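You operate a simulated robot arm through the tools that you are given. There is no shell and no other tool. Be economical: measure what you need, move in short steps, check, and stop when the job is done.

You run a simulated two-armed robot. Do the job below in one go: nothing can be reset, and whatever is moved stays where it is left.

TASK
Carry the brown tray with both arms and set it on the middle board of the store shelf.

Only the result counts: the job must be done as asked and must still hold three seconds after the hand-in. Knocking over, shifting, dropping, spilling or breaking anything else fails it.

THE ROBOT
Two 7-joint arms with two-finger parallel grippers on one trunk, on a base that drives. Base frame: it is fixed to the floor where the robot stands at the start and does not move with it; the origin is under the middle of the robot, x ahead of it, y to its left, z up; the surface under the hand at the start is at about z = 850. Lengths are in mm, angles in degrees, forces in N, time in s.
The left shoulder is at the start at [50, 165, 1080], the right one opposite. With the tool pointing down near the work surface each hand reaches from about 240 to 700 mm from the robot's upright axis, wherever it stands, measured 20 degrees to its own side. Places, roughly: middle board of the store shelf [700, -3700, 1000]. Payload 3.91 kg a hand.
The TCP of each hand is the grasp point between the finger pads, 30 mm short of the fingertips. In the tool frame z runs along the fingers and y along their closing line. The gripper opens to 110 mm. The fingers are 20 mm wide and 10 mm thick; the gripper's body (48 by 112 mm) begins 55 mm behind the TCP.
Orientation is that of the tool frame in the base frame, as a unit quaternion [x, y, z, w]. With the fingers straight down and closing along the base's y, the tool's x points along the base's -x, its y along +y and its z along -z.

THE INTERFACE
- The arms move only by the tool play_rows. It takes "left_series", "right_series" or both (then of equal length, played together; a hand with none holds still); each is a list of rows, each a list of 7 numbers: the finger opening in cm, from 0 to 11, then the shift along the tool's x, y, z in units of 250 mm (1.0 is 250 mm), then the turn, a rotation vector about the tool's x, y, z in units of 45 degrees (1.0 is 45 degrees). In form: [[jaw, dx, dy, dz, ax, ay, az], ...]. A call has 1 to 8 rows; each row is the pose to reach, as a shift and turn from the pose commanded when the call began, along the tool's axes at that moment. A call with a number of a shift or a turn outside -1 to 1 is refused whole. Each row takes 0.2 s and may step no farther than 50 mm and 8.6 degrees from the row before; otherwise, or with a gripper value out of range, the whole call is refused. A pose out of reach is approached as far as the arm can. The call stops where the force on the tool passes 40 N (or 10 N more than at its start, if that is more) or the arm is blocked; 0.2 s more then pass. Each finger travels about 45 mm/s and halts on what it meets, pressing with about 24 N; the grip force reading is that of the motor and also rises with nothing between the fingers. The clock runs only during rows and for 0.2 s after the last one: add rows that repeat a pose to give the fingers time. The reply holds the time, the measured pose of the TCP, the force on the tool along the base axes, the opening and the grip force, in the units named above and with some noise, with the torque about the TCP (base axes, N m) and any sound that the robot's microphone picked up.
- Cameras (640 x 400 px; columns grow to the right, rows downward): "scene" is now at [111.1, -38.1, 1260.9]; the picture's right is [-0.44, -0.90, 0.00], its down [-0.42, 0.20, -0.89] and it looks along [0.80, -0.39, -0.46] (base axes); focal length 270 px, centre (320, 200). "left" rides on the left gripper at [72, -17, -103] in its tool frame; the picture's right is [0.23, 0.97, 0.00], its down [-0.76, 0.18, -0.62] and it looks along [-0.61, 0.14, 0.78] (tool axes); focal length 222 px, centre (320, 200). "right" rides on the right gripper at [72, 17, -103] in its tool frame; the picture's right is [-0.23, 0.97, 0.00], its down [-0.76, -0.18, -0.62] and it looks along [-0.61, -0.14, 0.78] (tool axes); focal length 222 px, centre (320, 200). There is no depth. A picture from a camera that has moved, and an enlarged one, comes with that camera's place and axes in the base frame and with its lens.
- get_image(camera): a new picture of that camera. The clock stands still meanwhile.
- raise_lower(by): slides the trunk up (or, below 0, down) by that many mm; the arms and the scene camera ride with it, the base frame stays. It gives what a move gives, with no picture.
- steer(legs): drives the robot by 1 to 6 legs, each [ahead, left, turn to the left] in mm, mm and degrees, along the robot's own axes; the way and the turn of a leg run together, so that a leg with both is an arc; at most 1500 mm and 180 degrees a leg. The arms and the cameras ride along, it lands a little off, and it stops where it bumps. It gives what a move gives.
- head_to(pan, tilt): turns the head with the scene camera to pan (to the left, within 80 degrees either way) and tilt (down, from -29 to 69), counted from straight ahead of the robot. It gives what a move gives.
- close_up(camera, box): a new picture of the part [left, top, right, bottom] of that camera's present view, enlarged. The clock stands still meanwhile.
- sign_off(): hands the job in; it is judged then, once.

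Work in short steps. Places have to be worked out from the pictures, the camera data and where the tool is seen: move nearer, look again, correct. Check each grasp and each placing, and mend what went wrong. You have 120 turns and 108 pictures in all, those below and enlarged ones among them. Open the grippers and draw the arms clear of the work before you hand the job in, unless the task says otherwise; then end with one line.

The tools are called after "Emit:" as name(argument=value, ...) on one line, values as JSON. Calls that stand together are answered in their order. play_rows: Moves the arms, as the interface text tells. Its arguments: {"type":"object","properties":{"left_series":{"type":"array","items":{"type":"array","items":{"type":"number"}}},"right_series":{"type":"array","items":{"type":"array","items":{"type":"number"}}}},"required":[]} The other tools are called the same way: raise_lower (by) slides the trunk up or down; steer (legs) drives the base; head_to (pan, tilt) turns the head that bears the scene camera; get_image (camera) takes a picture; close_up (camera, box) takes an enlarged picture of a part of a camera's view; sign_off () hands the job in.

At the start:

```text
time: 0.0
left_tcp_pos: [415.1, -22.2, 1067.6]
left_tcp_rot: [-0.001, 1.0, 0.0, 0.0]
left_ft_force: [-0.7, -0.8, 0.0]
left_torque: [0.01, -0.01, -0.01]
left_finger_gap: 109.9
left_grasp_force: 0.1
right_tcp_pos: [367.7, -309.6, 1109.0]
right_tcp_rot: [-0.001, 1.0, 0.0, -0.001]
right_ft_force: [-0.1, -0.5, 0.3]
right_torque: [0.0, 0.03, 0.0]
right_finger_gap: 110.0
right_grasp_force: 0.0
trunk travel left (down, up): [-300.0, 203.0]
robot x, y, heading: [-1.5, -1.9, 0.1]
head pan, tilt: [-26.1, 27.6]
```

scene: 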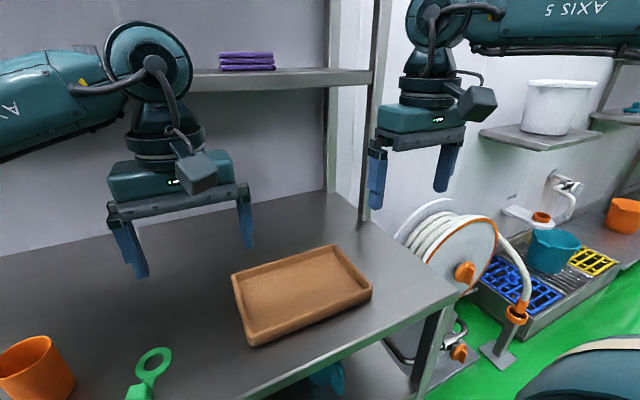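
right: 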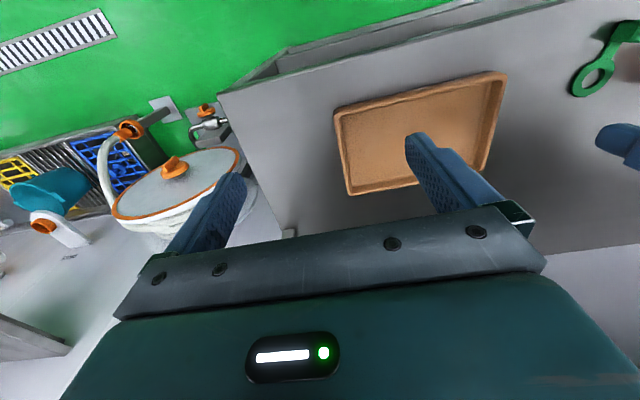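
left: 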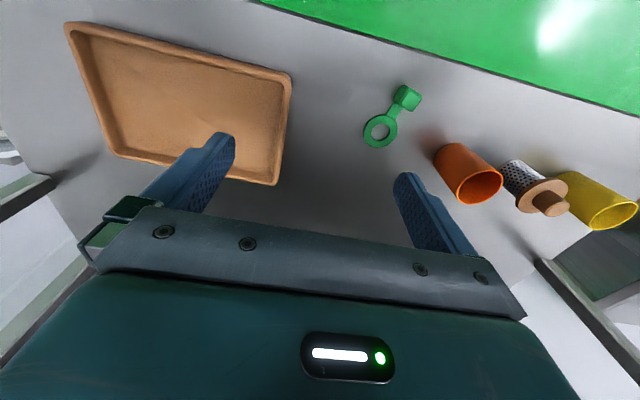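

I place the tray at about x 398–556, y −288…−60, on the table. First I look towards the store shelf on the right, to learn its clearance.

Emit:
head_to(pan=-79, tilt=8)

Emit:
get_image(camera="scene")

```text
time: 1.2
left_tcp_pos: [416.6, -21.9, 1066.5]
left_tcp_rot: [0.0, 1.0, 0.0, -0.001]
left_ft_force: [-0.1, -0.1, 0.4]
left_torque: [-0.01, 0.0, 0.02]
left_finger_gap: 110.0
left_grasp_force: 0.1
right_tcp_pos: [367.0, -309.2, 1111.1]
right_tcp_rot: [0.0, 1.0, 0.0, 0.0]
right_ft_force: [-0.6, 0.6, -0.2]
right_torque: [0.01, -0.05, 0.0]
right_finger_gap: 110.0
right_grasp_force: 0.2
trunk travel left (down, up): [-300.0, 203.0]
robot x, y, heading: [-1.2, 2.0, 0.0]
head pan, tilt: [-79.0, 8.0]
```

```text
104 pictures are left
camera scene: at [46.8, -88.8, 1292.7], right [-0.98, -0.19, 0.0], down [-0.03, 0.14, -0.99], along [0.19, -0.97, -0.14], focal length 270 px, centre (320, 200)
```

scene: 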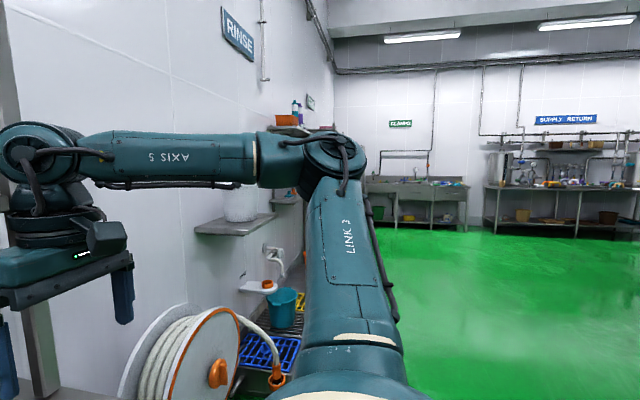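

The store shelf seems to be behind the arm near (290,130). I enlarge that region.

Emit:
close_up(camera="scene", box=[230, 80, 390, 180])

```text
4.00 times, centred on (310, 130) of scene
camera zoom: at [46.8, -88.8, 1292.7], right [-0.98, -0.19, 0.0], down [-0.03, 0.14, -0.99], along [0.19, -0.97, -0.14], focal length 1080 px, centre (360, 480)
```

zoom: 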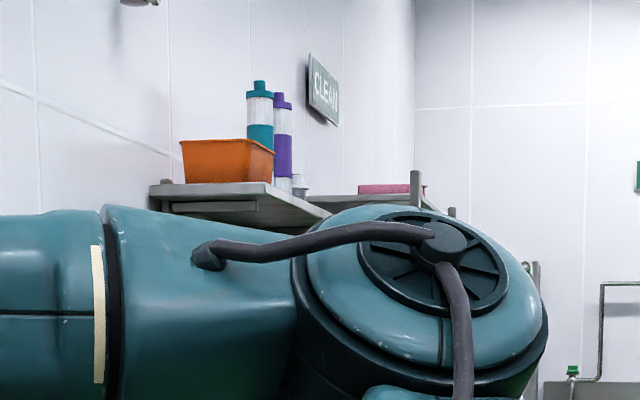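

A shelf unit lies beyond. I'll drive a scouting trip with empty hands: back off, then move right, and look.

Emit:
steer(legs=[[-350, 0, 0], [0, -1500, 0], [0, -900, 0]])

Emit:
head_to(pan=-45, tilt=15)

Emit:
get_image(camera="scene")

```text
time: 24.2
left_tcp_pos: [66.3, -2412.1, 1066.2]
left_tcp_rot: [-0.004, 1.0, 0.0, 0.0]
left_ft_force: [-0.1, -0.7, 0.6]
left_torque: [-0.01, -0.01, 0.0]
left_finger_gap: 110.1
left_grasp_force: 0.0
right_tcp_pos: [18.8, -2700.6, 1109.6]
right_tcp_rot: [-0.005, 1.0, 0.0, 0.0]
right_ft_force: [-0.8, -0.2, 0.7]
right_torque: [0.02, 0.01, 0.0]
right_finger_gap: 110.2
right_grasp_force: 0.1
trunk travel left (down, up): [-300.0, 203.0]
robot x, y, heading: [-352.0, -2395.8, 0.6]
head pan, tilt: [-79.0, 8.0]
```

```text
time: 25.2
left_tcp_pos: [66.5, -2412.0, 1066.7]
left_tcp_rot: [-0.004, 1.0, 0.0, 0.0]
left_ft_force: [-0.5, 0.2, 0.8]
left_torque: [0.01, -0.02, 0.03]
left_finger_gap: 110.0
left_grasp_force: 0.1
right_tcp_pos: [21.5, -2700.5, 1110.7]
right_tcp_rot: [-0.005, 1.0, 0.001, 0.0]
right_ft_force: [-0.3, 0.2, -0.3]
right_torque: [0.0, 0.02, 0.02]
right_finger_gap: 110.2
right_grasp_force: 0.1
trunk travel left (down, up): [-300.0, 203.0]
robot x, y, heading: [-352.9, -2392.5, 0.8]
head pan, tilt: [-45.0, 15.0]
```

```text
102 pictures are left
camera scene: at [-254.6, -2457.9, 1281.4], right [-0.7, -0.71, 0.0], down [-0.18, 0.18, -0.97], along [0.69, -0.68, -0.26], focal length 270 px, centre (320, 200)
```

scene: 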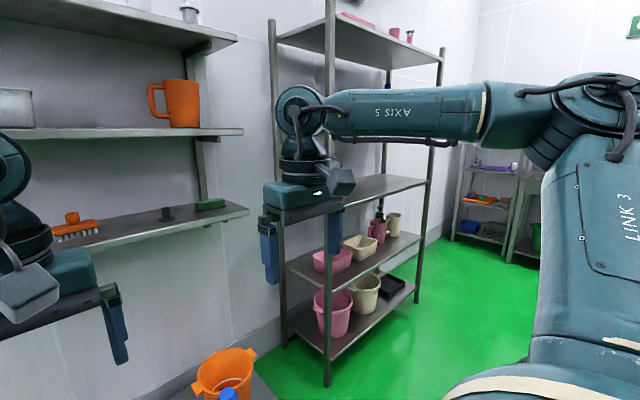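

The store shelf has a seemingly empty board at about z 1000 with a tall gap above. I drive to face it for a straight view.

Emit:
steer(legs=[[-100, -1300, 0]])

Emit:
head_to(pan=0, tilt=12)

Emit:
get_image(camera="scene")

```text
time: 36.7
left_tcp_pos: [-20.4, -3699.5, 1066.1]
left_tcp_rot: [-0.005, 1.0, 0.0, 0.0]
left_ft_force: [-0.2, 0.8, 0.3]
left_torque: [-0.01, -0.03, -0.04]
left_finger_gap: 109.9
left_grasp_force: 0.1
right_tcp_pos: [-66.8, -3988.0, 1109.0]
right_tcp_rot: [-0.005, 1.0, 0.0, 0.0]
right_ft_force: [-0.3, 0.1, -0.5]
right_torque: [-0.01, -0.01, 0.01]
right_finger_gap: 109.7
right_grasp_force: 0.0
trunk travel left (down, up): [-300.0, 203.0]
robot x, y, heading: [-438.7, -3680.3, 0.5]
head pan, tilt: [-45.0, 15.0]
```

```text
time: 37.8
left_tcp_pos: [-21.4, -3700.0, 1066.3]
left_tcp_rot: [-0.005, 1.0, 0.0, 0.0]
left_ft_force: [0.2, -0.7, -0.6]
left_torque: [-0.02, 0.0, 0.03]
left_finger_gap: 110.3
left_grasp_force: 0.0
right_tcp_pos: [-67.6, -3988.0, 1109.8]
right_tcp_rot: [-0.005, 1.0, -0.001, 0.001]
right_ft_force: [0.1, 0.2, -0.7]
right_torque: [0.0, 0.0, -0.01]
right_finger_gap: 109.8
right_grasp_force: 0.1
trunk travel left (down, up): [-300.0, 203.0]
robot x, y, heading: [-439.0, -3684.4, 0.7]
head pan, tilt: [0.0, 12.0]
```

```text
101 pictures are left
camera scene: at [-315.4, -3678.9, 1286.2], right [0.01, -1.0, 0.0], down [-0.21, 0.0, -0.98], along [0.98, 0.01, -0.21], focal length 270 px, centre (320, 200)
```

scene: 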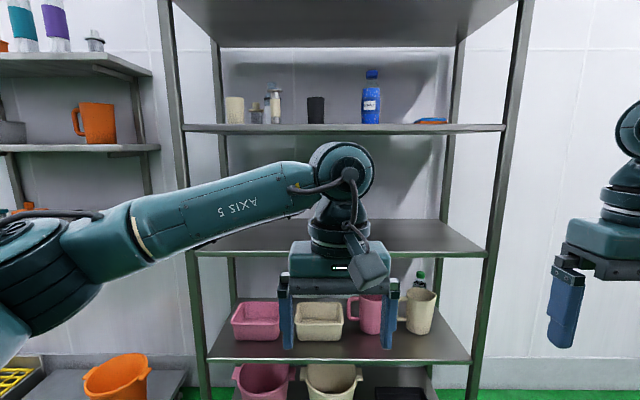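

The middle board comes out at z≈930, x≈515–880, y≈−4218…−3266, with about 380 mm clear above it, so a top-down grip fits. I drive back to the table, centred on the tray at y≈−174.

Emit:
steer(legs=[[0, 0, -0.7], [0, 1500, 0], [0, 1500, 0], [0, 510, 0]])

Emit:
head_to(pan=0, tilt=40)

```text
time: 69.0
left_tcp_pos: [31.0, -201.3, 1066.3]
left_tcp_rot: [0.012, 1.0, 0.0, 0.0]
left_ft_force: [0.6, 0.2, -0.1]
left_torque: [-0.02, 0.01, -0.03]
left_finger_gap: 110.0
left_grasp_force: 0.1
right_tcp_pos: [-25.9, -487.8, 1110.7]
right_tcp_rot: [0.011, 1.0, -0.001, 0.0]
right_ft_force: [0.3, -0.7, -0.1]
right_torque: [0.02, 0.01, -0.02]
right_finger_gap: 110.1
right_grasp_force: 0.0
trunk travel left (down, up): [-300.0, 203.0]
robot x, y, heading: [-388.0, -170.3, -1.0]
head pan, tilt: [0.0, 12.0]
```

```text
time: 69.9
left_tcp_pos: [30.5, -200.6, 1066.1]
left_tcp_rot: [0.012, 1.0, 0.0, 0.0]
left_ft_force: [-0.5, 0.1, 0.3]
left_torque: [0.01, 0.04, 0.0]
left_finger_gap: 109.9
left_grasp_force: 0.0
right_tcp_pos: [-24.6, -487.2, 1109.7]
right_tcp_rot: [0.011, 1.0, 0.001, 0.0]
right_ft_force: [0.1, 0.7, 0.6]
right_torque: [0.0, 0.02, -0.01]
right_finger_gap: 110.2
right_grasp_force: 0.0
trunk travel left (down, up): [-300.0, 203.0]
robot x, y, heading: [-388.6, -170.3, -1.5]
head pan, tilt: [0.0, 40.0]
```

Heading is −1.4°, so I correct it and drive up to the table.

Emit:
steer(legs=[[0, 0, 1.4], [388, 0, 0]])

Emit:
get_image(camera="scene")

Emit:
get_image(camera="left")

```text
time: 72.7
left_tcp_pos: [422.2, -187.7, 1066.2]
left_tcp_rot: [-0.002, 1.0, 0.0, 0.0]
left_ft_force: [-0.4, 0.2, -0.1]
left_torque: [-0.01, -0.01, 0.02]
left_finger_gap: 110.1
left_grasp_force: 0.0
right_tcp_pos: [375.7, -477.0, 1109.5]
right_tcp_rot: [-0.002, 1.0, 0.0, 0.0]
right_ft_force: [0.3, -0.1, 0.2]
right_torque: [-0.02, -0.02, 0.01]
right_finger_gap: 110.1
right_grasp_force: 0.1
trunk travel left (down, up): [-300.0, 203.0]
robot x, y, heading: [7.0, -171.0, 0.4]
head pan, tilt: [0.0, 40.0]
```

```text
100 pictures are left
camera scene: at [120.5, -165.9, 1241.7], right [0.0, -1.0, 0.0], down [-0.64, 0.0, -0.77], along [0.77, 0.0, -0.64], focal length 270 px, centre (320, 200)
```

scene: 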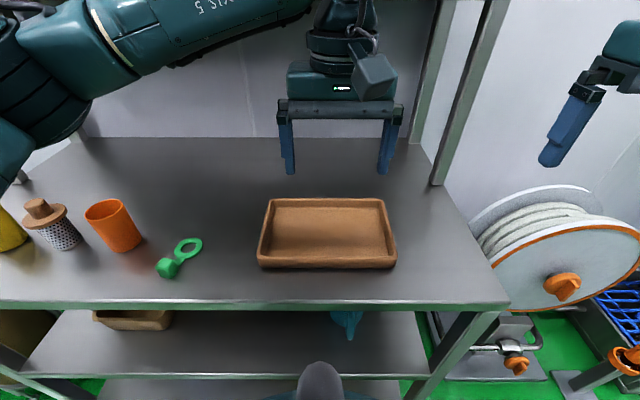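

```text
99 pictures are left
camera left: at [349.1, -205.2, 1170.0], right [-0.23, 0.97, 0.0], down [0.76, 0.18, 0.62], along [0.61, 0.14, -0.78], focal length 222 px, centre (320, 200)
```

left: 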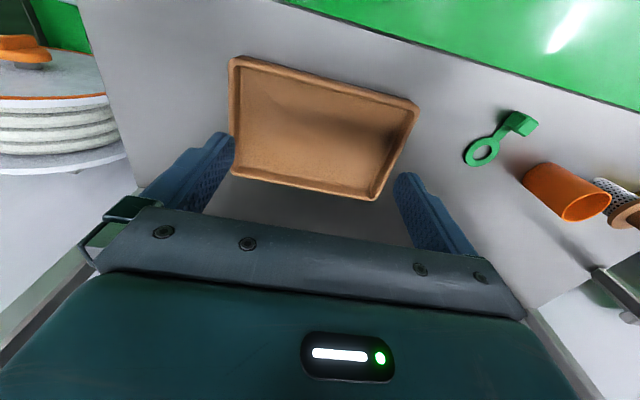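

The tray spans about x 405–556, y −297…−59, with its rim at z≈878. I move both hands above the middles of the short walls (x≈480, y≈−65 and −291), jaws at 60 mm.

Emit:
play_rows(left_series=[[10, -0.046, 0.098, 0, 0, 0, 0], [9, -0.093, 0.197, 0, 0, 0, 0], [8, -0.139, 0.295, 0, 0, 0, 0], [7, -0.186, 0.394, 0, 0, 0, 0], [6, -0.232, 0.492, 0, 0, 0, 0], [6, -0.232, 0.492, 0.15, 0, 0, 0], [6, -0.232, 0.492, 0.3, 0, 0, 0]], right_series=[[10, -0.083, 0.149, 0, 0, 0, 0], [9, -0.166, 0.298, 0, 0, 0, 0], [8, -0.25, 0.446, 0, 0, 0, 0], [7, -0.333, 0.595, 0, 0, 0, 0], [6, -0.416, 0.744, 0, 0, 0, 0], [6, -0.416, 0.744, 0.19, 0, 0, 0], [6, -0.416, 0.744, 0.38, 0, 0, 0]])

Emit:
get_image(camera="left")

Emit:
get_image(camera="right")

Emit:
close_up(camera="scene", box=[200, 120, 440, 280])

```text
time: 74.3
left_tcp_pos: [479.4, -64.7, 991.2]
left_tcp_rot: [-0.002, 1.0, 0.001, 0.0]
left_ft_force: [-0.8, -0.1, 0.7]
left_torque: [-0.01, 0.01, 0.03]
left_finger_gap: 60.0
left_grasp_force: 0.1
right_tcp_pos: [471.4, -298.3, 1014.4]
right_tcp_rot: [-0.002, 1.0, 0.0, 0.001]
right_ft_force: [-0.4, -0.6, 0.6]
right_torque: [0.01, -0.04, 0.03]
right_finger_gap: 60.3
right_grasp_force: 0.2
right hand out of reach, approached as far as the arm can: row 5, 6, 7
trunk travel left (down, up): [-300.0, 203.0]
robot x, y, heading: [8.9, -169.2, 0.3]
head pan, tilt: [0.0, 40.0]
```

```text
98 pictures are left
camera left: at [406.6, -81.9, 1094.2], right [-0.23, 0.97, 0.0], down [0.76, 0.18, 0.62], along [0.61, 0.14, -0.78], focal length 222 px, centre (320, 200)
```

left: 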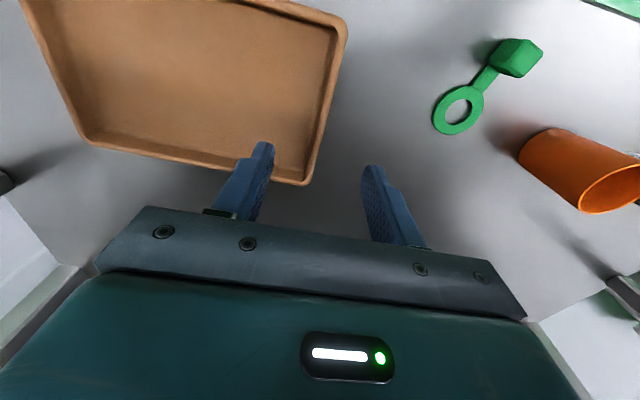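

```text
97 pictures are left
camera right: at [399.3, -281.3, 1116.7], right [0.22, 0.97, 0.0], down [0.76, -0.18, 0.62], along [0.61, -0.14, -0.78], focal length 222 px, centre (320, 200)
```

right: 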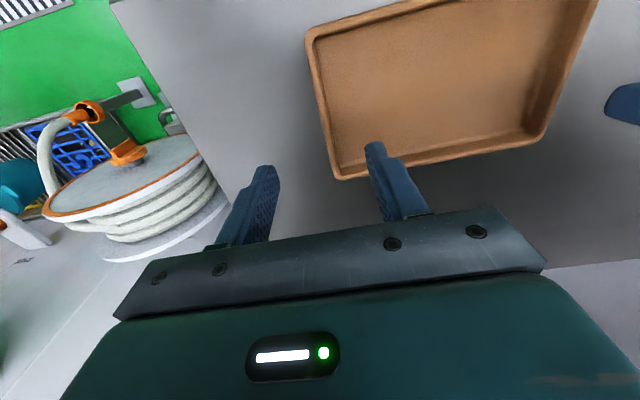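

```text
2.50 times, centred on (320, 200) of scene
camera zoom: at [120.3, -165.9, 1241.9], right [0.0, -1.0, 0.0], down [-0.64, 0.0, -0.77], along [0.77, 0.0, -0.64], focal length 675 px, centre (320, 200)
```

zoom: 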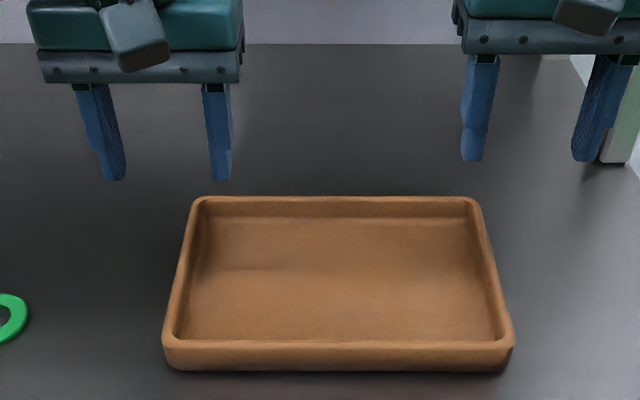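

Refined wall centres: left y≈−66, right y≈−293. The right arm was short of reach up high, so I descend partway and check whether it catches up.

Emit:
play_rows(left_series=[[6, 0, -0.005, 0.1, 0, 0, 0], [6, 0, -0.005, 0.2, 0, 0, 0], [6, 0, -0.005, 0.244, 0, 0, 0]], right_series=[[6, 0, -0.008, 0.12, 0, 0, 0], [6, 0, -0.008, 0.24, 0, 0, 0], [6, 0, -0.008, 0.338, 0, 0, 0]])

Emit:
close_up(camera="scene", box=[200, 120, 440, 280])

```text
time: 75.1
left_tcp_pos: [480.3, -65.6, 930.9]
left_tcp_rot: [-0.003, 1.0, 0.0, 0.0]
left_ft_force: [-0.6, -0.1, -0.2]
left_torque: [0.04, -0.03, 0.02]
left_finger_gap: 59.9
left_grasp_force: 0.0
right_tcp_pos: [469.3, -303.5, 929.6]
right_tcp_rot: [-0.003, 1.0, 0.002, 0.001]
right_ft_force: [0.5, -0.3, -0.1]
right_torque: [0.01, -0.01, 0.02]
right_finger_gap: 59.8
right_grasp_force: 0.1
right hand out of reach, approached as far as the arm can: row 3
trunk travel left (down, up): [-300.0, 203.0]
robot x, y, heading: [4.6, -174.9, 0.3]
head pan, tilt: [0.0, 40.0]
```

```text
2.50 times, centred on (320, 200) of scene
camera zoom: at [120.2, -166.0, 1241.8], right [0.0, -1.0, 0.0], down [-0.64, 0.0, -0.77], along [0.77, 0.0, -0.64], focal length 675 px, centre (320, 200)
```

zoom: 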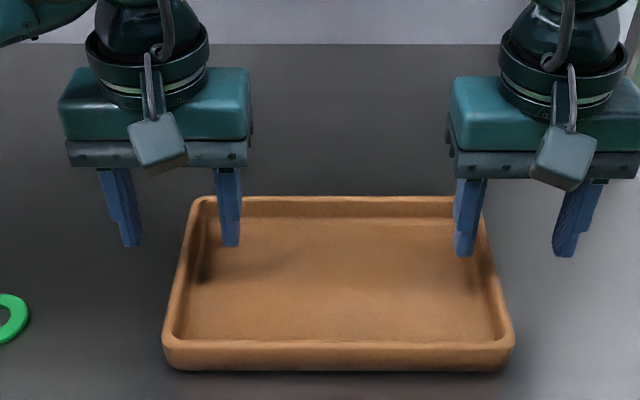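

The right arm is at a joint limit when reaching this far inward (offset −120 from the axis). I'll raise both hands, shift the robot 70 mm left so the right hand works further out, and re-approach.

Emit:
play_rows(left_series=[[6, 0, 0, -0.18, 0, 0, 0], [6, 0, 0, -0.36, 0, 0, 0]], right_series=[[6, 0.02, -0.03, -0.18, 0, 0, 0], [6, 0.08, -0.1, -0.36, 0, 0, 0]])

Emit:
steer(legs=[[0, 70, 0]])

```text
refused: row 2 steps farther than a row can; nothing moved
```

```text
time: 76.4
left_tcp_pos: [478.2, 2.9, 931.0]
left_tcp_rot: [-0.003, 1.0, 0.0, 0.0]
left_ft_force: [0.3, -0.4, -0.1]
left_torque: [0.0, -0.02, 0.01]
left_finger_gap: 59.6
left_grasp_force: 0.2
right_tcp_pos: [468.5, -235.6, 932.0]
right_tcp_rot: [-0.003, 1.0, 0.001, 0.0]
right_ft_force: [-0.2, 0.4, 0.7]
right_torque: [-0.02, 0.0, 0.01]
right_finger_gap: 60.2
right_grasp_force: 0.0
trunk travel left (down, up): [-300.0, 203.0]
robot x, y, heading: [4.5, -99.6, 0.3]
head pan, tilt: [0.0, 40.0]
```

The rise was refused but the drive ran; the tips were above everything and the forces are nil. I now bring both hands back out over the walls.

Emit:
play_rows(left_series=[[6, 0, -0.1, 0, 0, 0, 0], [6, 0, -0.2, 0, 0, 0, 0], [6, -0.008, -0.276, 0, 0, 0, 0], [6, -0.008, -0.276, 0, 0, 0, 0]], right_series=[[6, 0, -0.1, 0, 0, 0, 0], [6, 0, -0.2, 0, 0, 0, 0], [6, 0, -0.276, 0, 0, 0, 0], [6, 0, -0.276, 0, 0, 0, 0]])

Emit:
get_image(camera="scene")

```text
time: 77.4
left_tcp_pos: [481.3, -65.9, 930.5]
left_tcp_rot: [-0.002, 1.0, 0.0, 0.001]
left_ft_force: [-0.4, -0.2, 0.0]
left_torque: [0.01, -0.01, 0.02]
left_finger_gap: 59.8
left_grasp_force: 0.1
right_tcp_pos: [469.4, -303.7, 930.7]
right_tcp_rot: [-0.003, 1.0, 0.001, 0.001]
right_ft_force: [-0.5, -0.3, -0.5]
right_torque: [-0.02, -0.01, 0.0]
right_finger_gap: 60.1
right_grasp_force: 0.1
trunk travel left (down, up): [-300.0, 203.0]
robot x, y, heading: [2.7, -96.6, 0.1]
head pan, tilt: [0.0, 40.0]
```

```text
94 pictures are left
camera scene: at [119.8, -96.7, 1241.8], right [0.0, -1.0, 0.0], down [-0.64, 0.0, -0.77], along [0.77, 0.0, -0.64], focal length 270 px, centre (320, 200)
```

scene: 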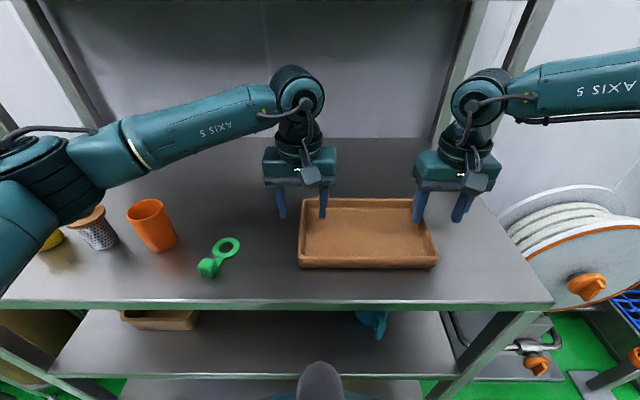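

The right hand is free now. I correct it to (480, −293) and lower both to z≈894.

Emit:
play_rows(left_series=[[6, 0, 0, 0, 0, 0, 0], [6, 0.004, 0, 0.08, 0, 0, 0], [6, 0.004, 0, 0.146, 0, 0, 0]], right_series=[[6, -0.042, 0.043, 0, 0, 0, 0], [6, -0.042, 0.043, 0.08, 0, 0, 0], [6, -0.042, 0.043, 0.146, 0, 0, 0]])

Emit:
close_up(camera="scene", box=[240, 120, 480, 280])

Emit:
get_image(camera="right")

Emit:
get_image(camera="left")

```text
time: 78.2
left_tcp_pos: [480.4, -66.8, 893.3]
left_tcp_rot: [-0.003, 1.0, 0.0, 0.0]
left_ft_force: [0.7, 0.6, 0.2]
left_torque: [0.0, 0.0, 0.0]
left_finger_gap: 60.1
left_grasp_force: 0.0
right_tcp_pos: [481.0, -293.7, 894.2]
right_tcp_rot: [-0.002, 1.0, 0.002, 0.001]
right_ft_force: [0.5, 0.3, 0.0]
right_torque: [0.01, -0.03, -0.03]
right_finger_gap: 60.1
right_grasp_force: 0.1
trunk travel left (down, up): [-300.0, 203.0]
robot x, y, heading: [4.5, -99.9, 0.2]
head pan, tilt: [0.0, 40.0]
```

```text
2.50 times, centred on (360, 200) of scene
camera zoom: at [120.0, -96.8, 1241.8], right [0.0, -1.0, 0.0], down [-0.64, 0.0, -0.77], along [0.77, 0.0, -0.64], focal length 675 px, centre (220, 200)
```

zoom: 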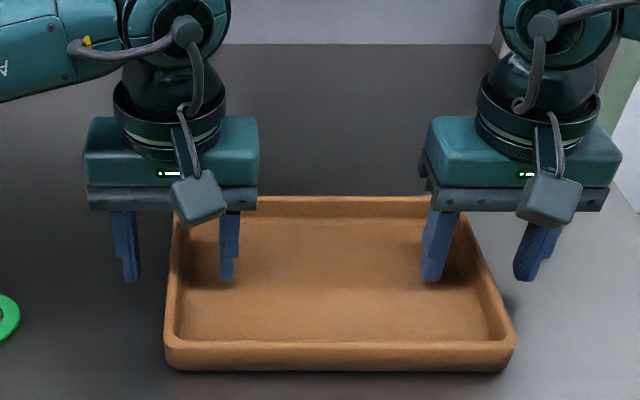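

```text
92 pictures are left
camera right: at [408.5, -275.7, 996.9], right [0.22, 0.97, 0.0], down [0.76, -0.18, 0.62], along [0.61, -0.14, -0.78], focal length 222 px, centre (320, 200)
```

right: 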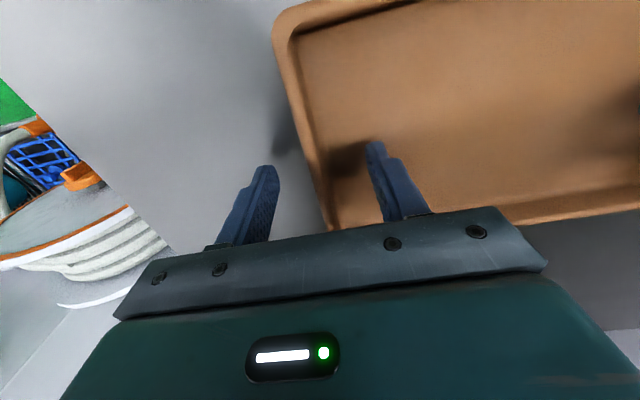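

```text
91 pictures are left
camera left: at [407.2, -83.1, 997.4], right [-0.23, 0.97, 0.0], down [0.76, 0.18, 0.62], along [0.61, 0.14, -0.78], focal length 222 px, centre (320, 200)
```

left: 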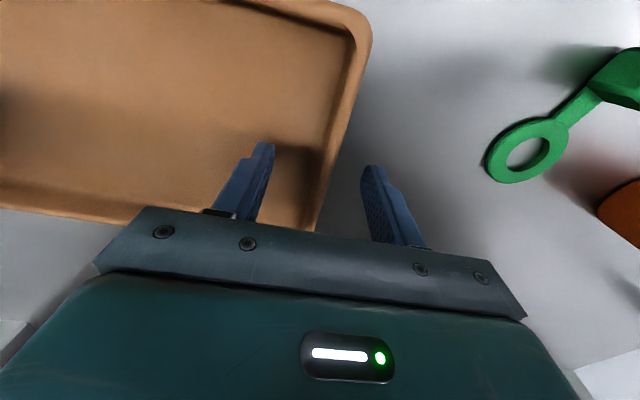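

Both hands straddle the walls well. I lower 5 mm more to learn if the tips touch the tray floor.

Emit:
play_rows(left_series=[[6, 0, 0, 0.01, 0, 0, 0], [6, 0, 0, 0.02, 0, 0, 0]], right_series=[[6, 0, 0, 0.012, 0, 0, 0], [6, 0, 0, 0.024, 0, 0, 0]])

```text
time: 78.8
left_tcp_pos: [481.3, -67.0, 890.7]
left_tcp_rot: [-0.003, 1.0, 0.0, 0.0]
left_ft_force: [0.6, -0.1, -0.3]
left_torque: [0.01, 0.01, 0.03]
left_finger_gap: 60.0
left_grasp_force: 0.0
right_tcp_pos: [479.2, -292.7, 889.5]
right_tcp_rot: [-0.002, 1.0, 0.001, 0.001]
right_ft_force: [-0.3, -1.0, -0.2]
right_torque: [0.02, -0.02, 0.0]
right_finger_gap: 60.1
right_grasp_force: 0.0
trunk travel left (down, up): [-300.0, 203.0]
robot x, y, heading: [5.8, -99.1, 0.2]
head pan, tilt: [0.0, 40.0]
```

No contact; tips are near z 860, well below the rim. I close both grippers together.

Emit:
play_rows(left_series=[[4, 0, 0, 0, 0, 0, 0], [2, 0, 0, 0, 0, 0, 0], [0, 0, 0, 0, 0, 0, 0], [0, 0, 0, 0, 0, 0, 0], [0, 0, 0, 0, 0, 0, 0], [0, 0, 0, 0, 0, 0, 0]], right_series=[[4, 0, 0, 0, 0, 0, 0], [2, 0, 0, 0, 0, 0, 0], [0, 0, 0, 0, 0, 0, 0], [0, 0, 0, 0, 0, 0, 0], [0, 0, 0, 0, 0, 0, 0], [0, 0, 0, 0, 0, 0, 0]])

Emit:
close_up(camera="scene", box=[240, 120, 480, 280])

```text
time: 80.2
left_tcp_pos: [479.8, -65.1, 889.6]
left_tcp_rot: [-0.005, 1.0, 0.004, 0.0]
left_ft_force: [-1.6, 26.8, 2.1]
left_torque: [0.3, -0.04, -0.24]
left_finger_gap: 7.6
left_grasp_force: 24.3
right_tcp_pos: [480.2, -294.5, 889.3]
right_tcp_rot: [-0.001, 1.0, -0.002, 0.0]
right_ft_force: [1.1, -28.8, 2.4]
right_torque: [-0.43, -0.19, -0.11]
right_finger_gap: 7.8
right_grasp_force: 24.2
trunk travel left (down, up): [-300.0, 203.0]
robot x, y, heading: [8.8, -102.9, 0.1]
head pan, tilt: [0.0, 40.0]
```

```text
2.50 times, centred on (360, 200) of scene
camera zoom: at [119.4, -96.8, 1241.9], right [0.0, -1.0, 0.0], down [-0.64, 0.0, -0.77], along [0.77, 0.0, -0.64], focal length 675 px, centre (220, 200)
```

zoom: 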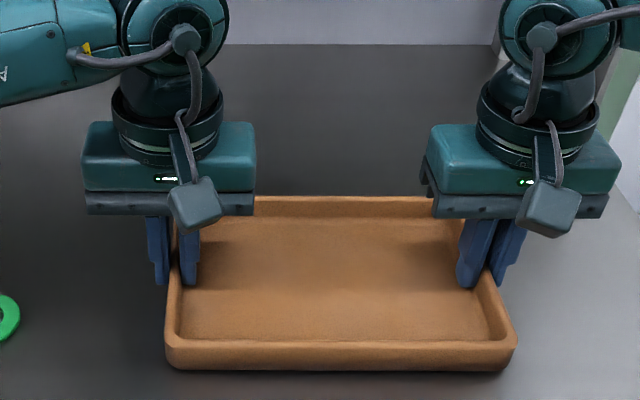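

Both gripped (7.7 mm wall, 24 N), but the arms squeeze the tray with ~27 N since each wall sat 2 mm farther out. I relax both hands outward 2 mm.

Emit:
play_rows(left_series=[[0, 0, 0.008, 0, 0, 0, 0], [0, 0, 0.008, 0, 0, 0, 0]], right_series=[[0, 0, -0.006, 0, 0, 0, 0], [0, 0, -0.006, 0, 0, 0, 0]])

```text
time: 80.8
left_tcp_pos: [479.4, -63.7, 890.7]
left_tcp_rot: [-0.003, 1.0, 0.003, 0.0]
left_ft_force: [-0.8, 21.0, -0.2]
left_torque: [0.29, -0.24, -0.14]
left_finger_gap: 7.5
left_grasp_force: 23.9
right_tcp_pos: [480.3, -296.2, 888.1]
right_tcp_rot: [-0.003, 1.0, 0.001, 0.0]
right_ft_force: [2.0, -21.6, 3.3]
right_torque: [-0.43, -0.06, -0.15]
right_finger_gap: 7.3
right_grasp_force: 23.8
trunk travel left (down, up): [-300.0, 203.0]
robot x, y, heading: [4.7, -99.8, 0.2]
head pan, tilt: [0.0, 40.0]
```

The squeeze fell to 21 N. I relax a further 3 mm on each side.

Emit:
play_rows(left_series=[[0, 0, 0.006, 0, 0, 0, 0], [0, 0, 0.012, 0, 0, 0, 0], [0, 0, 0.012, 0, 0, 0, 0]], right_series=[[0, 0, -0.006, 0, 0, 0, 0], [0, 0, -0.012, 0, 0, 0, 0], [0, 0, -0.012, 0, 0, 0, 0]])

```text
time: 81.6
left_tcp_pos: [479.9, -63.6, 890.0]
left_tcp_rot: [-0.001, 1.0, -0.002, 0.001]
left_ft_force: [-0.2, -6.2, 1.4]
left_torque: [0.05, 0.24, 0.0]
left_finger_gap: 7.7
left_grasp_force: 24.6
right_tcp_pos: [479.9, -295.1, 889.2]
right_tcp_rot: [-0.004, 1.0, 0.004, 0.001]
right_ft_force: [0.9, 6.8, 0.4]
right_torque: [-0.13, -0.21, -0.19]
right_finger_gap: 7.7
right_grasp_force: 24.3
trunk travel left (down, up): [-300.0, 203.0]
robot x, y, heading: [10.0, -101.0, 0.6]
head pan, tilt: [0.0, 40.0]
```

Only ~6 N left; good. I lift both hands together by 60 mm.

Emit:
play_rows(left_series=[[0, 0, -0.002, -0.03, 0, 0, 0], [0, 0, -0.002, -0.08, 0, 0, 0], [0, 0, -0.002, -0.14, 0, 0, 0], [0, 0, -0.002, -0.2, 0, 0, 0], [0, 0, -0.002, -0.24, 0, 0, 0]], right_series=[[0, 0, 0.002, -0.03, 0, 0, 0], [0, 0, 0.002, -0.08, 0, 0, 0], [0, 0, 0.002, -0.14, 0, 0, 0], [0, 0, 0.002, -0.2, 0, 0, 0], [0, 0, 0.002, -0.24, 0, 0, 0]])

Emit:
get_image(camera="scene")

```text
time: 82.8
left_tcp_pos: [480.9, -64.4, 950.6]
left_tcp_rot: [-0.001, 1.0, -0.003, 0.001]
left_ft_force: [-1.2, -25.9, -1.5]
left_torque: [-0.26, -0.05, -0.09]
left_finger_gap: 7.6
left_grasp_force: 23.8
right_tcp_pos: [480.0, -295.8, 948.7]
right_tcp_rot: [-0.003, 1.0, 0.003, 0.001]
right_ft_force: [1.0, 25.2, -1.0]
right_torque: [0.32, 0.07, -0.17]
right_finger_gap: 7.6
right_grasp_force: 23.5
trunk travel left (down, up): [-300.0, 203.0]
robot x, y, heading: [4.4, -100.3, 0.3]
head pan, tilt: [0.0, 40.0]
```

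```text
89 pictures are left
camera scene: at [119.9, -96.8, 1241.8], right [0.0, -1.0, 0.0], down [-0.64, 0.0, -0.77], along [0.77, 0.0, -0.64], focal length 270 px, centre (320, 200)
```

scene: 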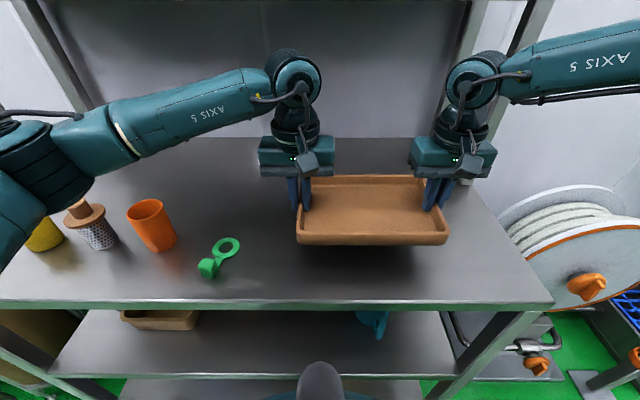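

The tray is up and level. There is 25 N of tension, so I bring each hand inward 2.7 mm.

Emit:
play_rows(left_series=[[0, 0, -0.005, 0, 0, 0, 0], [0, 0, -0.0105, 0, 0, 0, 0], [0, 0, -0.0105, 0, 0, 0, 0]], right_series=[[0, 0, 0.005, 0, 0, 0, 0], [0, 0, 0.0105, 0, 0, 0, 0], [0, 0, 0.0105, 0, 0, 0, 0]])

```text
time: 83.6
left_tcp_pos: [481.1, -63.2, 951.0]
left_tcp_rot: [-0.002, 1.0, 0.001, 0.001]
left_ft_force: [-1.6, -10.0, -0.8]
left_torque: [-0.22, 0.09, -0.2]
left_finger_gap: 7.6
left_grasp_force: 24.0
right_tcp_pos: [479.9, -296.2, 948.3]
right_tcp_rot: [-0.002, 1.0, 0.002, 0.001]
right_ft_force: [1.9, 9.9, -2.4]
right_torque: [0.16, -0.1, -0.16]
right_finger_gap: 7.7
right_grasp_force: 23.9
trunk travel left (down, up): [-300.0, 203.0]
robot x, y, heading: [5.4, -100.2, 0.2]
head pan, tilt: [0.0, 40.0]
```

Forces are fine. I back away from the table 450 mm with the tray, then check the grip.

Emit:
steer(legs=[[-450, 0, 0]])

Emit:
raise_lower(by=80)

Emit:
get_image(camera="scene")

```text
time: 86.3
left_tcp_pos: [27.6, -64.7, 949.4]
left_tcp_rot: [-0.004, 1.0, 0.0, 0.0]
left_ft_force: [-1.3, 11.7, -0.3]
left_torque: [0.25, 0.0, -0.21]
left_finger_gap: 7.6
left_grasp_force: 24.1
right_tcp_pos: [26.9, -297.1, 949.4]
right_tcp_rot: [-0.004, 1.0, 0.0, 0.0]
right_ft_force: [2.1, -12.2, -1.6]
right_torque: [-0.26, -0.02, -0.2]
right_finger_gap: 7.7
right_grasp_force: 24.1
trunk travel left (down, up): [-300.0, 203.0]
robot x, y, heading: [-445.2, -102.9, 0.4]
head pan, tilt: [0.0, 40.0]
```

```text
time: 87.5
left_tcp_pos: [26.8, -65.2, 1030.1]
left_tcp_rot: [-0.003, 1.0, 0.001, 0.0]
left_ft_force: [-0.6, 1.7, -1.1]
left_torque: [0.03, 0.02, -0.21]
left_finger_gap: 7.7
left_grasp_force: 24.4
right_tcp_pos: [27.1, -296.7, 1027.4]
right_tcp_rot: [-0.003, 1.0, 0.001, -0.001]
right_ft_force: [1.4, -1.6, -2.1]
right_torque: [-0.03, 0.0, -0.15]
right_finger_gap: 7.7
right_grasp_force: 24.1
trunk travel left (down, up): [-380.0, 123.0]
robot x, y, heading: [-447.9, -104.9, 0.7]
head pan, tilt: [0.0, 40.0]
```

```text
88 pictures are left
camera scene: at [-333.1, -99.2, 1321.7], right [0.01, -1.0, 0.0], down [-0.64, 0.0, -0.77], along [0.77, 0.01, -0.64], focal length 270 px, centre (320, 200)
```

scene: 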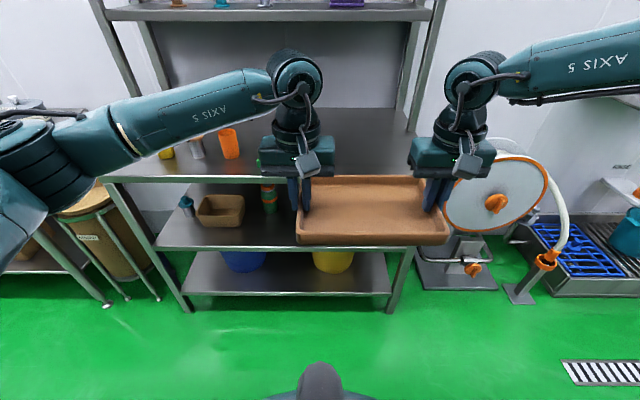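

The tray is held steadily. I drive right along the free aisle to the store shelf.

Emit:
steer(legs=[[0, -1500, 0], [0, -1500, 0], [0, -560, 0]])

Emit:
head_to(pan=0, tilt=15)

Emit:
get_image(camera="scene")

```text
time: 118.8
left_tcp_pos: [64.0, -3640.1, 1029.5]
left_tcp_rot: [-0.007, 1.0, 0.0, 0.0]
left_ft_force: [-2.0, 2.3, -0.9]
left_torque: [0.03, 0.07, -0.19]
left_finger_gap: 7.2
left_grasp_force: 24.3
right_tcp_pos: [65.1, -3873.0, 1026.9]
right_tcp_rot: [-0.006, 1.0, 0.0, -0.001]
right_ft_force: [1.4, -4.2, -1.5]
right_torque: [-0.02, -0.04, -0.12]
right_finger_gap: 8.0
right_grasp_force: 23.9
trunk travel left (down, up): [-380.0, 123.0]
robot x, y, heading: [-412.6, -3682.8, 0.7]
head pan, tilt: [0.0, 40.0]
```

```text
time: 119.7
left_tcp_pos: [64.5, -3640.4, 1029.5]
left_tcp_rot: [-0.006, 1.0, 0.001, 0.0]
left_ft_force: [-0.8, 0.9, -1.9]
left_torque: [0.01, -0.02, -0.17]
left_finger_gap: 7.8
left_grasp_force: 23.8
right_tcp_pos: [64.4, -3873.4, 1027.0]
right_tcp_rot: [-0.005, 1.0, 0.0, 0.001]
right_ft_force: [0.6, 0.4, -1.7]
right_torque: [-0.06, 0.05, -0.13]
right_finger_gap: 7.8
right_grasp_force: 24.4
trunk travel left (down, up): [-380.0, 123.0]
robot x, y, heading: [-411.9, -3682.7, 0.9]
head pan, tilt: [0.0, 15.0]
```

```text
87 pictures are left
camera scene: at [-288.3, -3676.5, 1361.2], right [0.01, -1.0, 0.0], down [-0.26, 0.0, -0.97], along [0.97, 0.01, -0.26], focal length 270 px, centre (320, 200)
```

scene: 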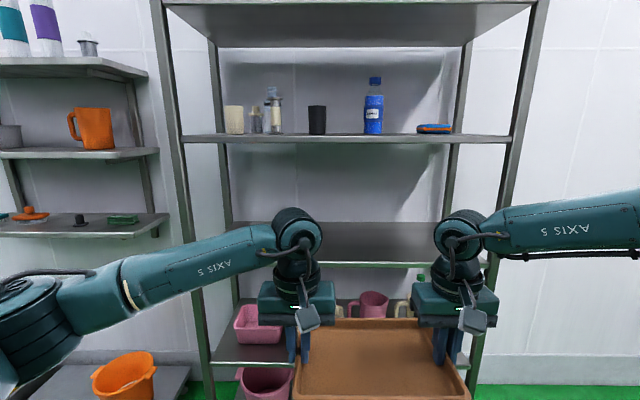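

The middle board is empty, top at z≈935; the next board's underside is at ≈1318. Tray bottom is at ≈988 and wrist tops at ≈1255, so there is room. I straighten, shift 50 mm left and approach 400 mm.

Emit:
steer(legs=[[0, 0, -0.8], [0, 50, 0], [400, 0, 0]])

Emit:
get_image(camera="scene")

Emit:
get_image(camera="left")

Emit:
get_image(camera="right")

```text
time: 123.2
left_tcp_pos: [459.7, -3598.7, 1029.5]
left_tcp_rot: [0.001, 1.0, 0.001, 0.001]
left_ft_force: [-1.7, 1.3, -1.0]
left_torque: [0.0, 0.03, -0.24]
left_finger_gap: 7.5
left_grasp_force: 24.0
right_tcp_pos: [456.5, -3831.3, 1028.0]
right_tcp_rot: [0.002, 1.0, 0.0, 0.0]
right_ft_force: [1.2, -0.1, -2.8]
right_torque: [-0.04, -0.01, -0.11]
right_finger_gap: 7.6
right_grasp_force: 24.0
trunk travel left (down, up): [-380.0, 123.0]
robot x, y, heading: [-15.2, -3631.5, -0.2]
head pan, tilt: [0.0, 15.0]
```

```text
86 pictures are left
camera scene: at [107.4, -3629.6, 1361.3], right [0.0, -1.0, 0.0], down [-0.26, 0.0, -0.97], along [0.97, 0.0, -0.26], focal length 270 px, centre (320, 200)
```

scene: 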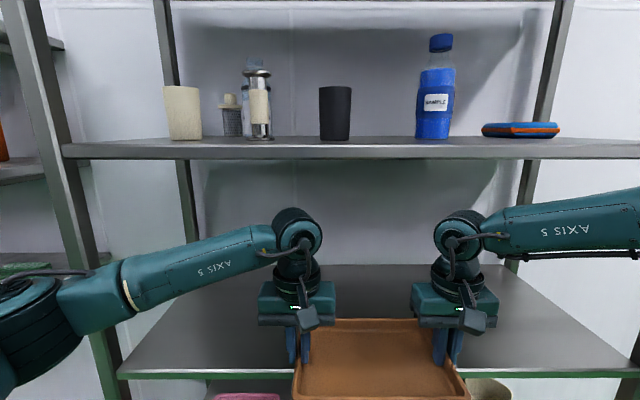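

```text
85 pictures are left
camera left: at [386.8, -3615.5, 1132.6], right [-0.22, 0.97, 0.0], down [0.76, 0.17, 0.62], along [0.61, 0.14, -0.78], focal length 222 px, centre (320, 200)
```

left: 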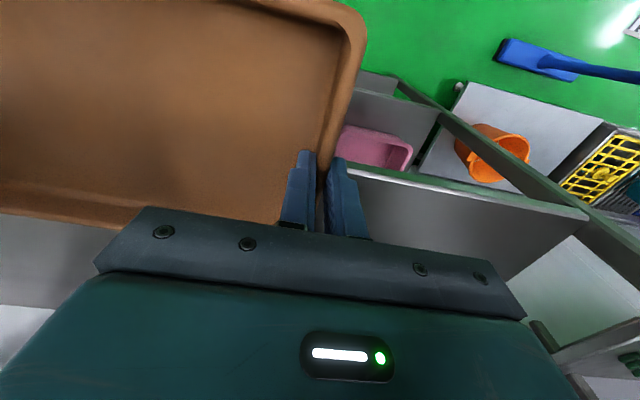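

```text
84 pictures are left
camera right: at [385.7, -3813.0, 1130.4], right [0.23, 0.97, 0.0], down [0.76, -0.18, 0.62], along [0.61, -0.14, -0.78], focal length 222 px, centre (320, 200)
```

right: 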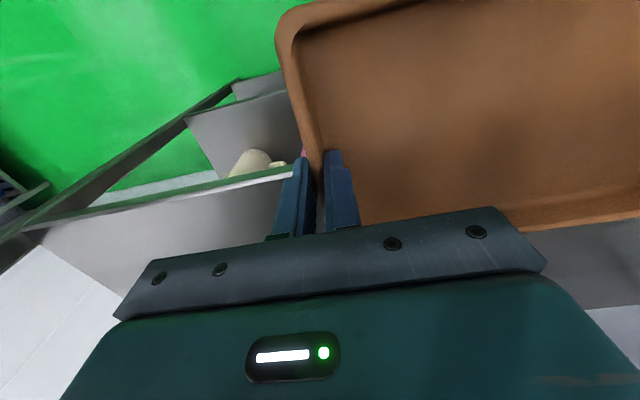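

The board's front edge is at x≈490. Everything clears, so I advance 165 mm slowly, which brings the tray to x≈548–700.

Emit:
steer(legs=[[85, 0, 0], [80, 0, 0]])

Emit:
get_image(camera="scene")

Emit:
get_image(camera="right")

Emit:
get_image(camera="left")

```text
time: 125.1
left_tcp_pos: [602.2, -3601.9, 1033.8]
left_tcp_rot: [0.012, 1.0, 0.003, 0.003]
left_ft_force: [-4.5, 1.9, -5.8]
left_torque: [0.55, 0.14, -0.49]
left_finger_gap: 8.3
left_grasp_force: 23.7
right_tcp_pos: [587.1, -3833.1, 1023.3]
right_tcp_rot: [0.0, 1.0, -0.002, -0.01]
right_ft_force: [3.7, -2.1, 3.8]
right_torque: [0.5, -0.12, -0.4]
right_finger_gap: 9.0
right_grasp_force: 24.2
trunk travel left (down, up): [-380.0, 123.0]
robot x, y, heading: [145.1, -3629.4, -1.0]
head pan, tilt: [0.0, 15.0]
stopped in leg 2: the robot was blocked; the commanded pose is now the measured one
```

```text
83 pictures are left
camera scene: at [246.2, -3627.3, 1363.9], right [-0.02, -1.0, 0.0], down [-0.24, 0.0, -0.97], along [0.97, -0.02, -0.24], focal length 270 px, centre (320, 200)
```

scene: 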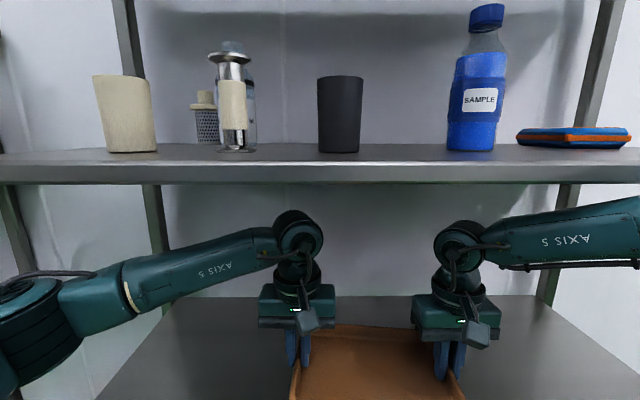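

```text
82 pictures are left
camera right: at [516.7, -3814.5, 1127.1], right [0.23, 0.97, -0.01], down [0.77, -0.18, 0.61], along [0.59, -0.14, -0.79], focal length 222 px, centre (320, 200)
```

right: 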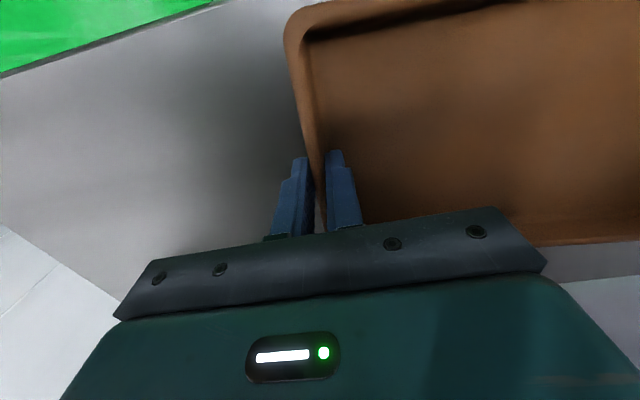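

```text
81 pictures are left
camera left: at [527.7, -3617.2, 1137.2], right [-0.21, 0.98, 0.01], down [0.76, 0.16, 0.63], along [0.61, 0.13, -0.78], focal length 222 px, centre (320, 200)
```

left: 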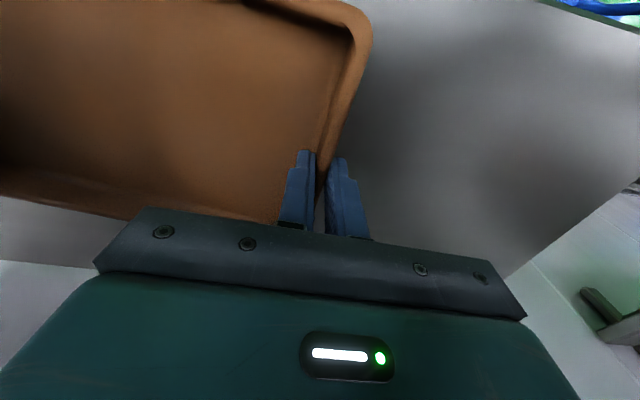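

The robot bumped: yawed −1° and tipped a little, with the right side held back. I back off 40 mm and look right for what was touched.

Emit:
steer(legs=[[-40, 0, 0]])

Emit:
head_to(pan=-60, tilt=15)

Emit:
get_image(camera="scene")

```text
time: 126.0
left_tcp_pos: [575.1, -3601.2, 1029.0]
left_tcp_rot: [0.009, 1.0, 0.002, -0.004]
left_ft_force: [-4.6, 3.3, -4.2]
left_torque: [0.57, 0.76, -0.44]
left_finger_gap: 8.3
left_grasp_force: 23.6
right_tcp_pos: [561.3, -3832.7, 1017.8]
right_tcp_rot: [0.0, 1.0, -0.001, -0.014]
right_ft_force: [4.3, -2.8, 3.3]
right_torque: [0.42, -0.8, -0.58]
right_finger_gap: 8.8
right_grasp_force: 24.3
trunk travel left (down, up): [-380.0, 123.0]
robot x, y, heading: [104.0, -3630.1, -0.6]
head pan, tilt: [0.0, 15.0]
```

```text
time: 127.3
left_tcp_pos: [576.7, -3601.6, 1027.8]
left_tcp_rot: [0.008, 1.0, 0.003, -0.005]
left_ft_force: [-4.8, 1.7, -4.9]
left_torque: [0.55, 0.57, -0.49]
left_finger_gap: 8.6
left_grasp_force: 23.4
right_tcp_pos: [562.4, -3832.9, 1015.1]
right_tcp_rot: [0.0, 1.0, -0.001, -0.015]
right_ft_force: [4.9, -1.9, 2.9]
right_torque: [0.47, -0.6, -0.57]
right_finger_gap: 9.0
right_grasp_force: 24.1
trunk travel left (down, up): [-380.0, 123.0]
robot x, y, heading: [102.9, -3629.3, -0.5]
head pan, tilt: [-60.0, 15.0]
```

```text
80 pictures are left
camera scene: at [177.9, -3709.5, 1361.3], right [-0.87, -0.49, 0.0], down [-0.13, 0.23, -0.97], along [0.47, -0.84, -0.26], focal length 270 px, centre (320, 200)
```

scene: 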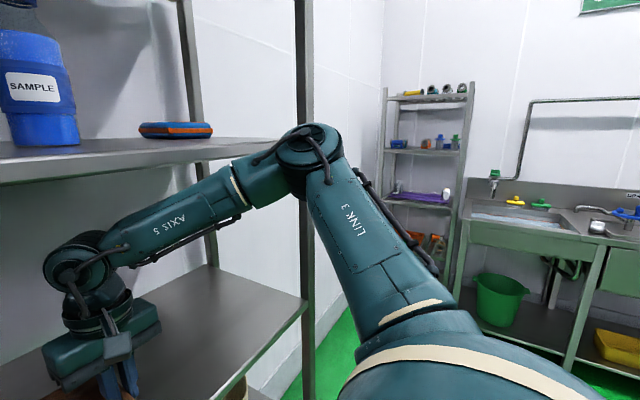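

The right elbow met the front edge of the upper board. The items there still stand. I'll back out fully, then lower the trunk and raise the hands so the elbow rides below that board.

Emit:
steer(legs=[[-300, 0, 0]])

Emit:
head_to(pan=0, tilt=30)

Emit:
get_image(camera="scene")

```text
time: 129.3
left_tcp_pos: [274.7, -3599.3, 1027.1]
left_tcp_rot: [0.009, 1.0, 0.002, -0.004]
left_ft_force: [-5.0, 2.4, -6.4]
left_torque: [0.51, -0.04, -0.5]
left_finger_gap: 8.4
left_grasp_force: 23.6
right_tcp_pos: [263.2, -3830.8, 1016.3]
right_tcp_rot: [0.002, 1.0, -0.001, -0.015]
right_ft_force: [3.3, -1.4, 3.6]
right_torque: [0.5, 0.0, -0.51]
right_finger_gap: 8.7
right_grasp_force: 23.7
trunk travel left (down, up): [-380.0, 123.0]
robot x, y, heading: [-198.0, -3625.3, -1.0]
head pan, tilt: [-60.0, 15.0]
```

```text
time: 130.6
left_tcp_pos: [275.6, -3600.6, 1028.0]
left_tcp_rot: [0.01, 1.0, 0.002, -0.006]
left_ft_force: [-5.2, 1.5, -4.8]
left_torque: [0.55, 0.56, -0.5]
left_finger_gap: 8.4
left_grasp_force: 23.6
right_tcp_pos: [263.4, -3830.8, 1016.5]
right_tcp_rot: [0.002, 1.0, -0.001, -0.013]
right_ft_force: [3.7, -1.7, 2.6]
right_torque: [0.49, -0.57, -0.56]
right_finger_gap: 8.7
right_grasp_force: 23.6
trunk travel left (down, up): [-380.0, 123.0]
robot x, y, heading: [-192.6, -3624.8, -0.9]
head pan, tilt: [0.0, 30.0]
```

```text
79 pictures are left
camera scene: at [-77.9, -3625.7, 1337.1], right [-0.02, -1.0, 0.0], down [-0.5, 0.01, -0.87], along [0.87, -0.01, -0.5], focal length 270 px, centre (320, 200)
```

scene: 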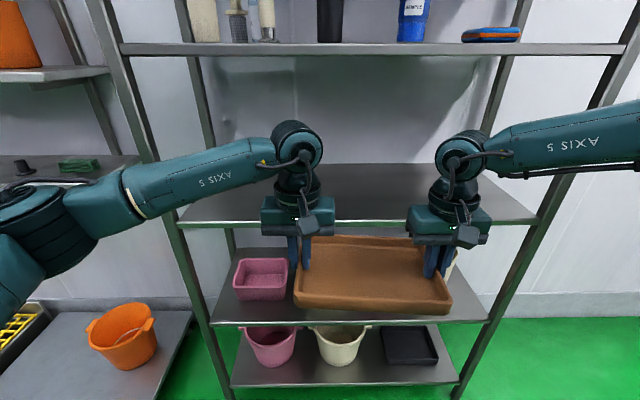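

The bump left the right hand ~11 mm low and ~7 mm back. I level it: right hand up 10.5 mm, forward 6 mm, and undo the small pitch.

Emit:
play_rows(left_series=[[0, 0, 0, 0, 0, -0.007, 0], [0, 0, 0, 0, 0, -0.014, 0], [0, 0, 0, 0, 0, -0.014, 0]], right_series=[[0, -0.012, 0, -0.021, 0, -0.016, 0], [0, -0.024, 0, -0.042, 0, -0.033, 0], [0, -0.024, 0, -0.042, 0, -0.033, 0]])

Emit:
close_up(camera="scene", box=[240, 190, 500, 350])

```text
time: 131.4
left_tcp_pos: [276.6, -3599.4, 1026.9]
left_tcp_rot: [0.01, 1.0, 0.002, 0.001]
left_ft_force: [-1.5, 3.6, 0.2]
left_torque: [-0.24, -0.67, -0.14]
left_finger_gap: 7.6
left_grasp_force: 24.4
right_tcp_pos: [268.6, -3831.4, 1026.4]
right_tcp_rot: [0.001, 1.0, -0.002, -0.004]
right_ft_force: [2.5, -3.4, -2.3]
right_torque: [-0.07, 0.71, -0.47]
right_finger_gap: 7.7
right_grasp_force: 23.6
trunk travel left (down, up): [-380.0, 123.0]
robot x, y, heading: [-198.3, -3624.1, -0.4]
head pan, tilt: [0.0, 30.0]
```

```text
2.46 times, centred on (370, 270) of scene
camera zoom: at [-77.9, -3625.6, 1337.1], right [-0.01, -1.0, 0.0], down [-0.5, 0.01, -0.87], along [0.87, -0.01, -0.5], focal length 665 px, centre (197, 28)
```

zoom: 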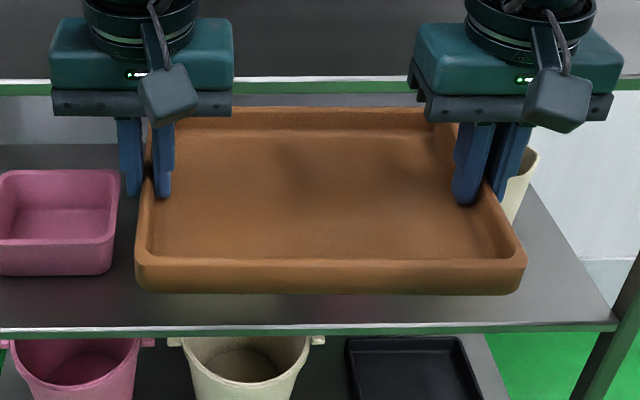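

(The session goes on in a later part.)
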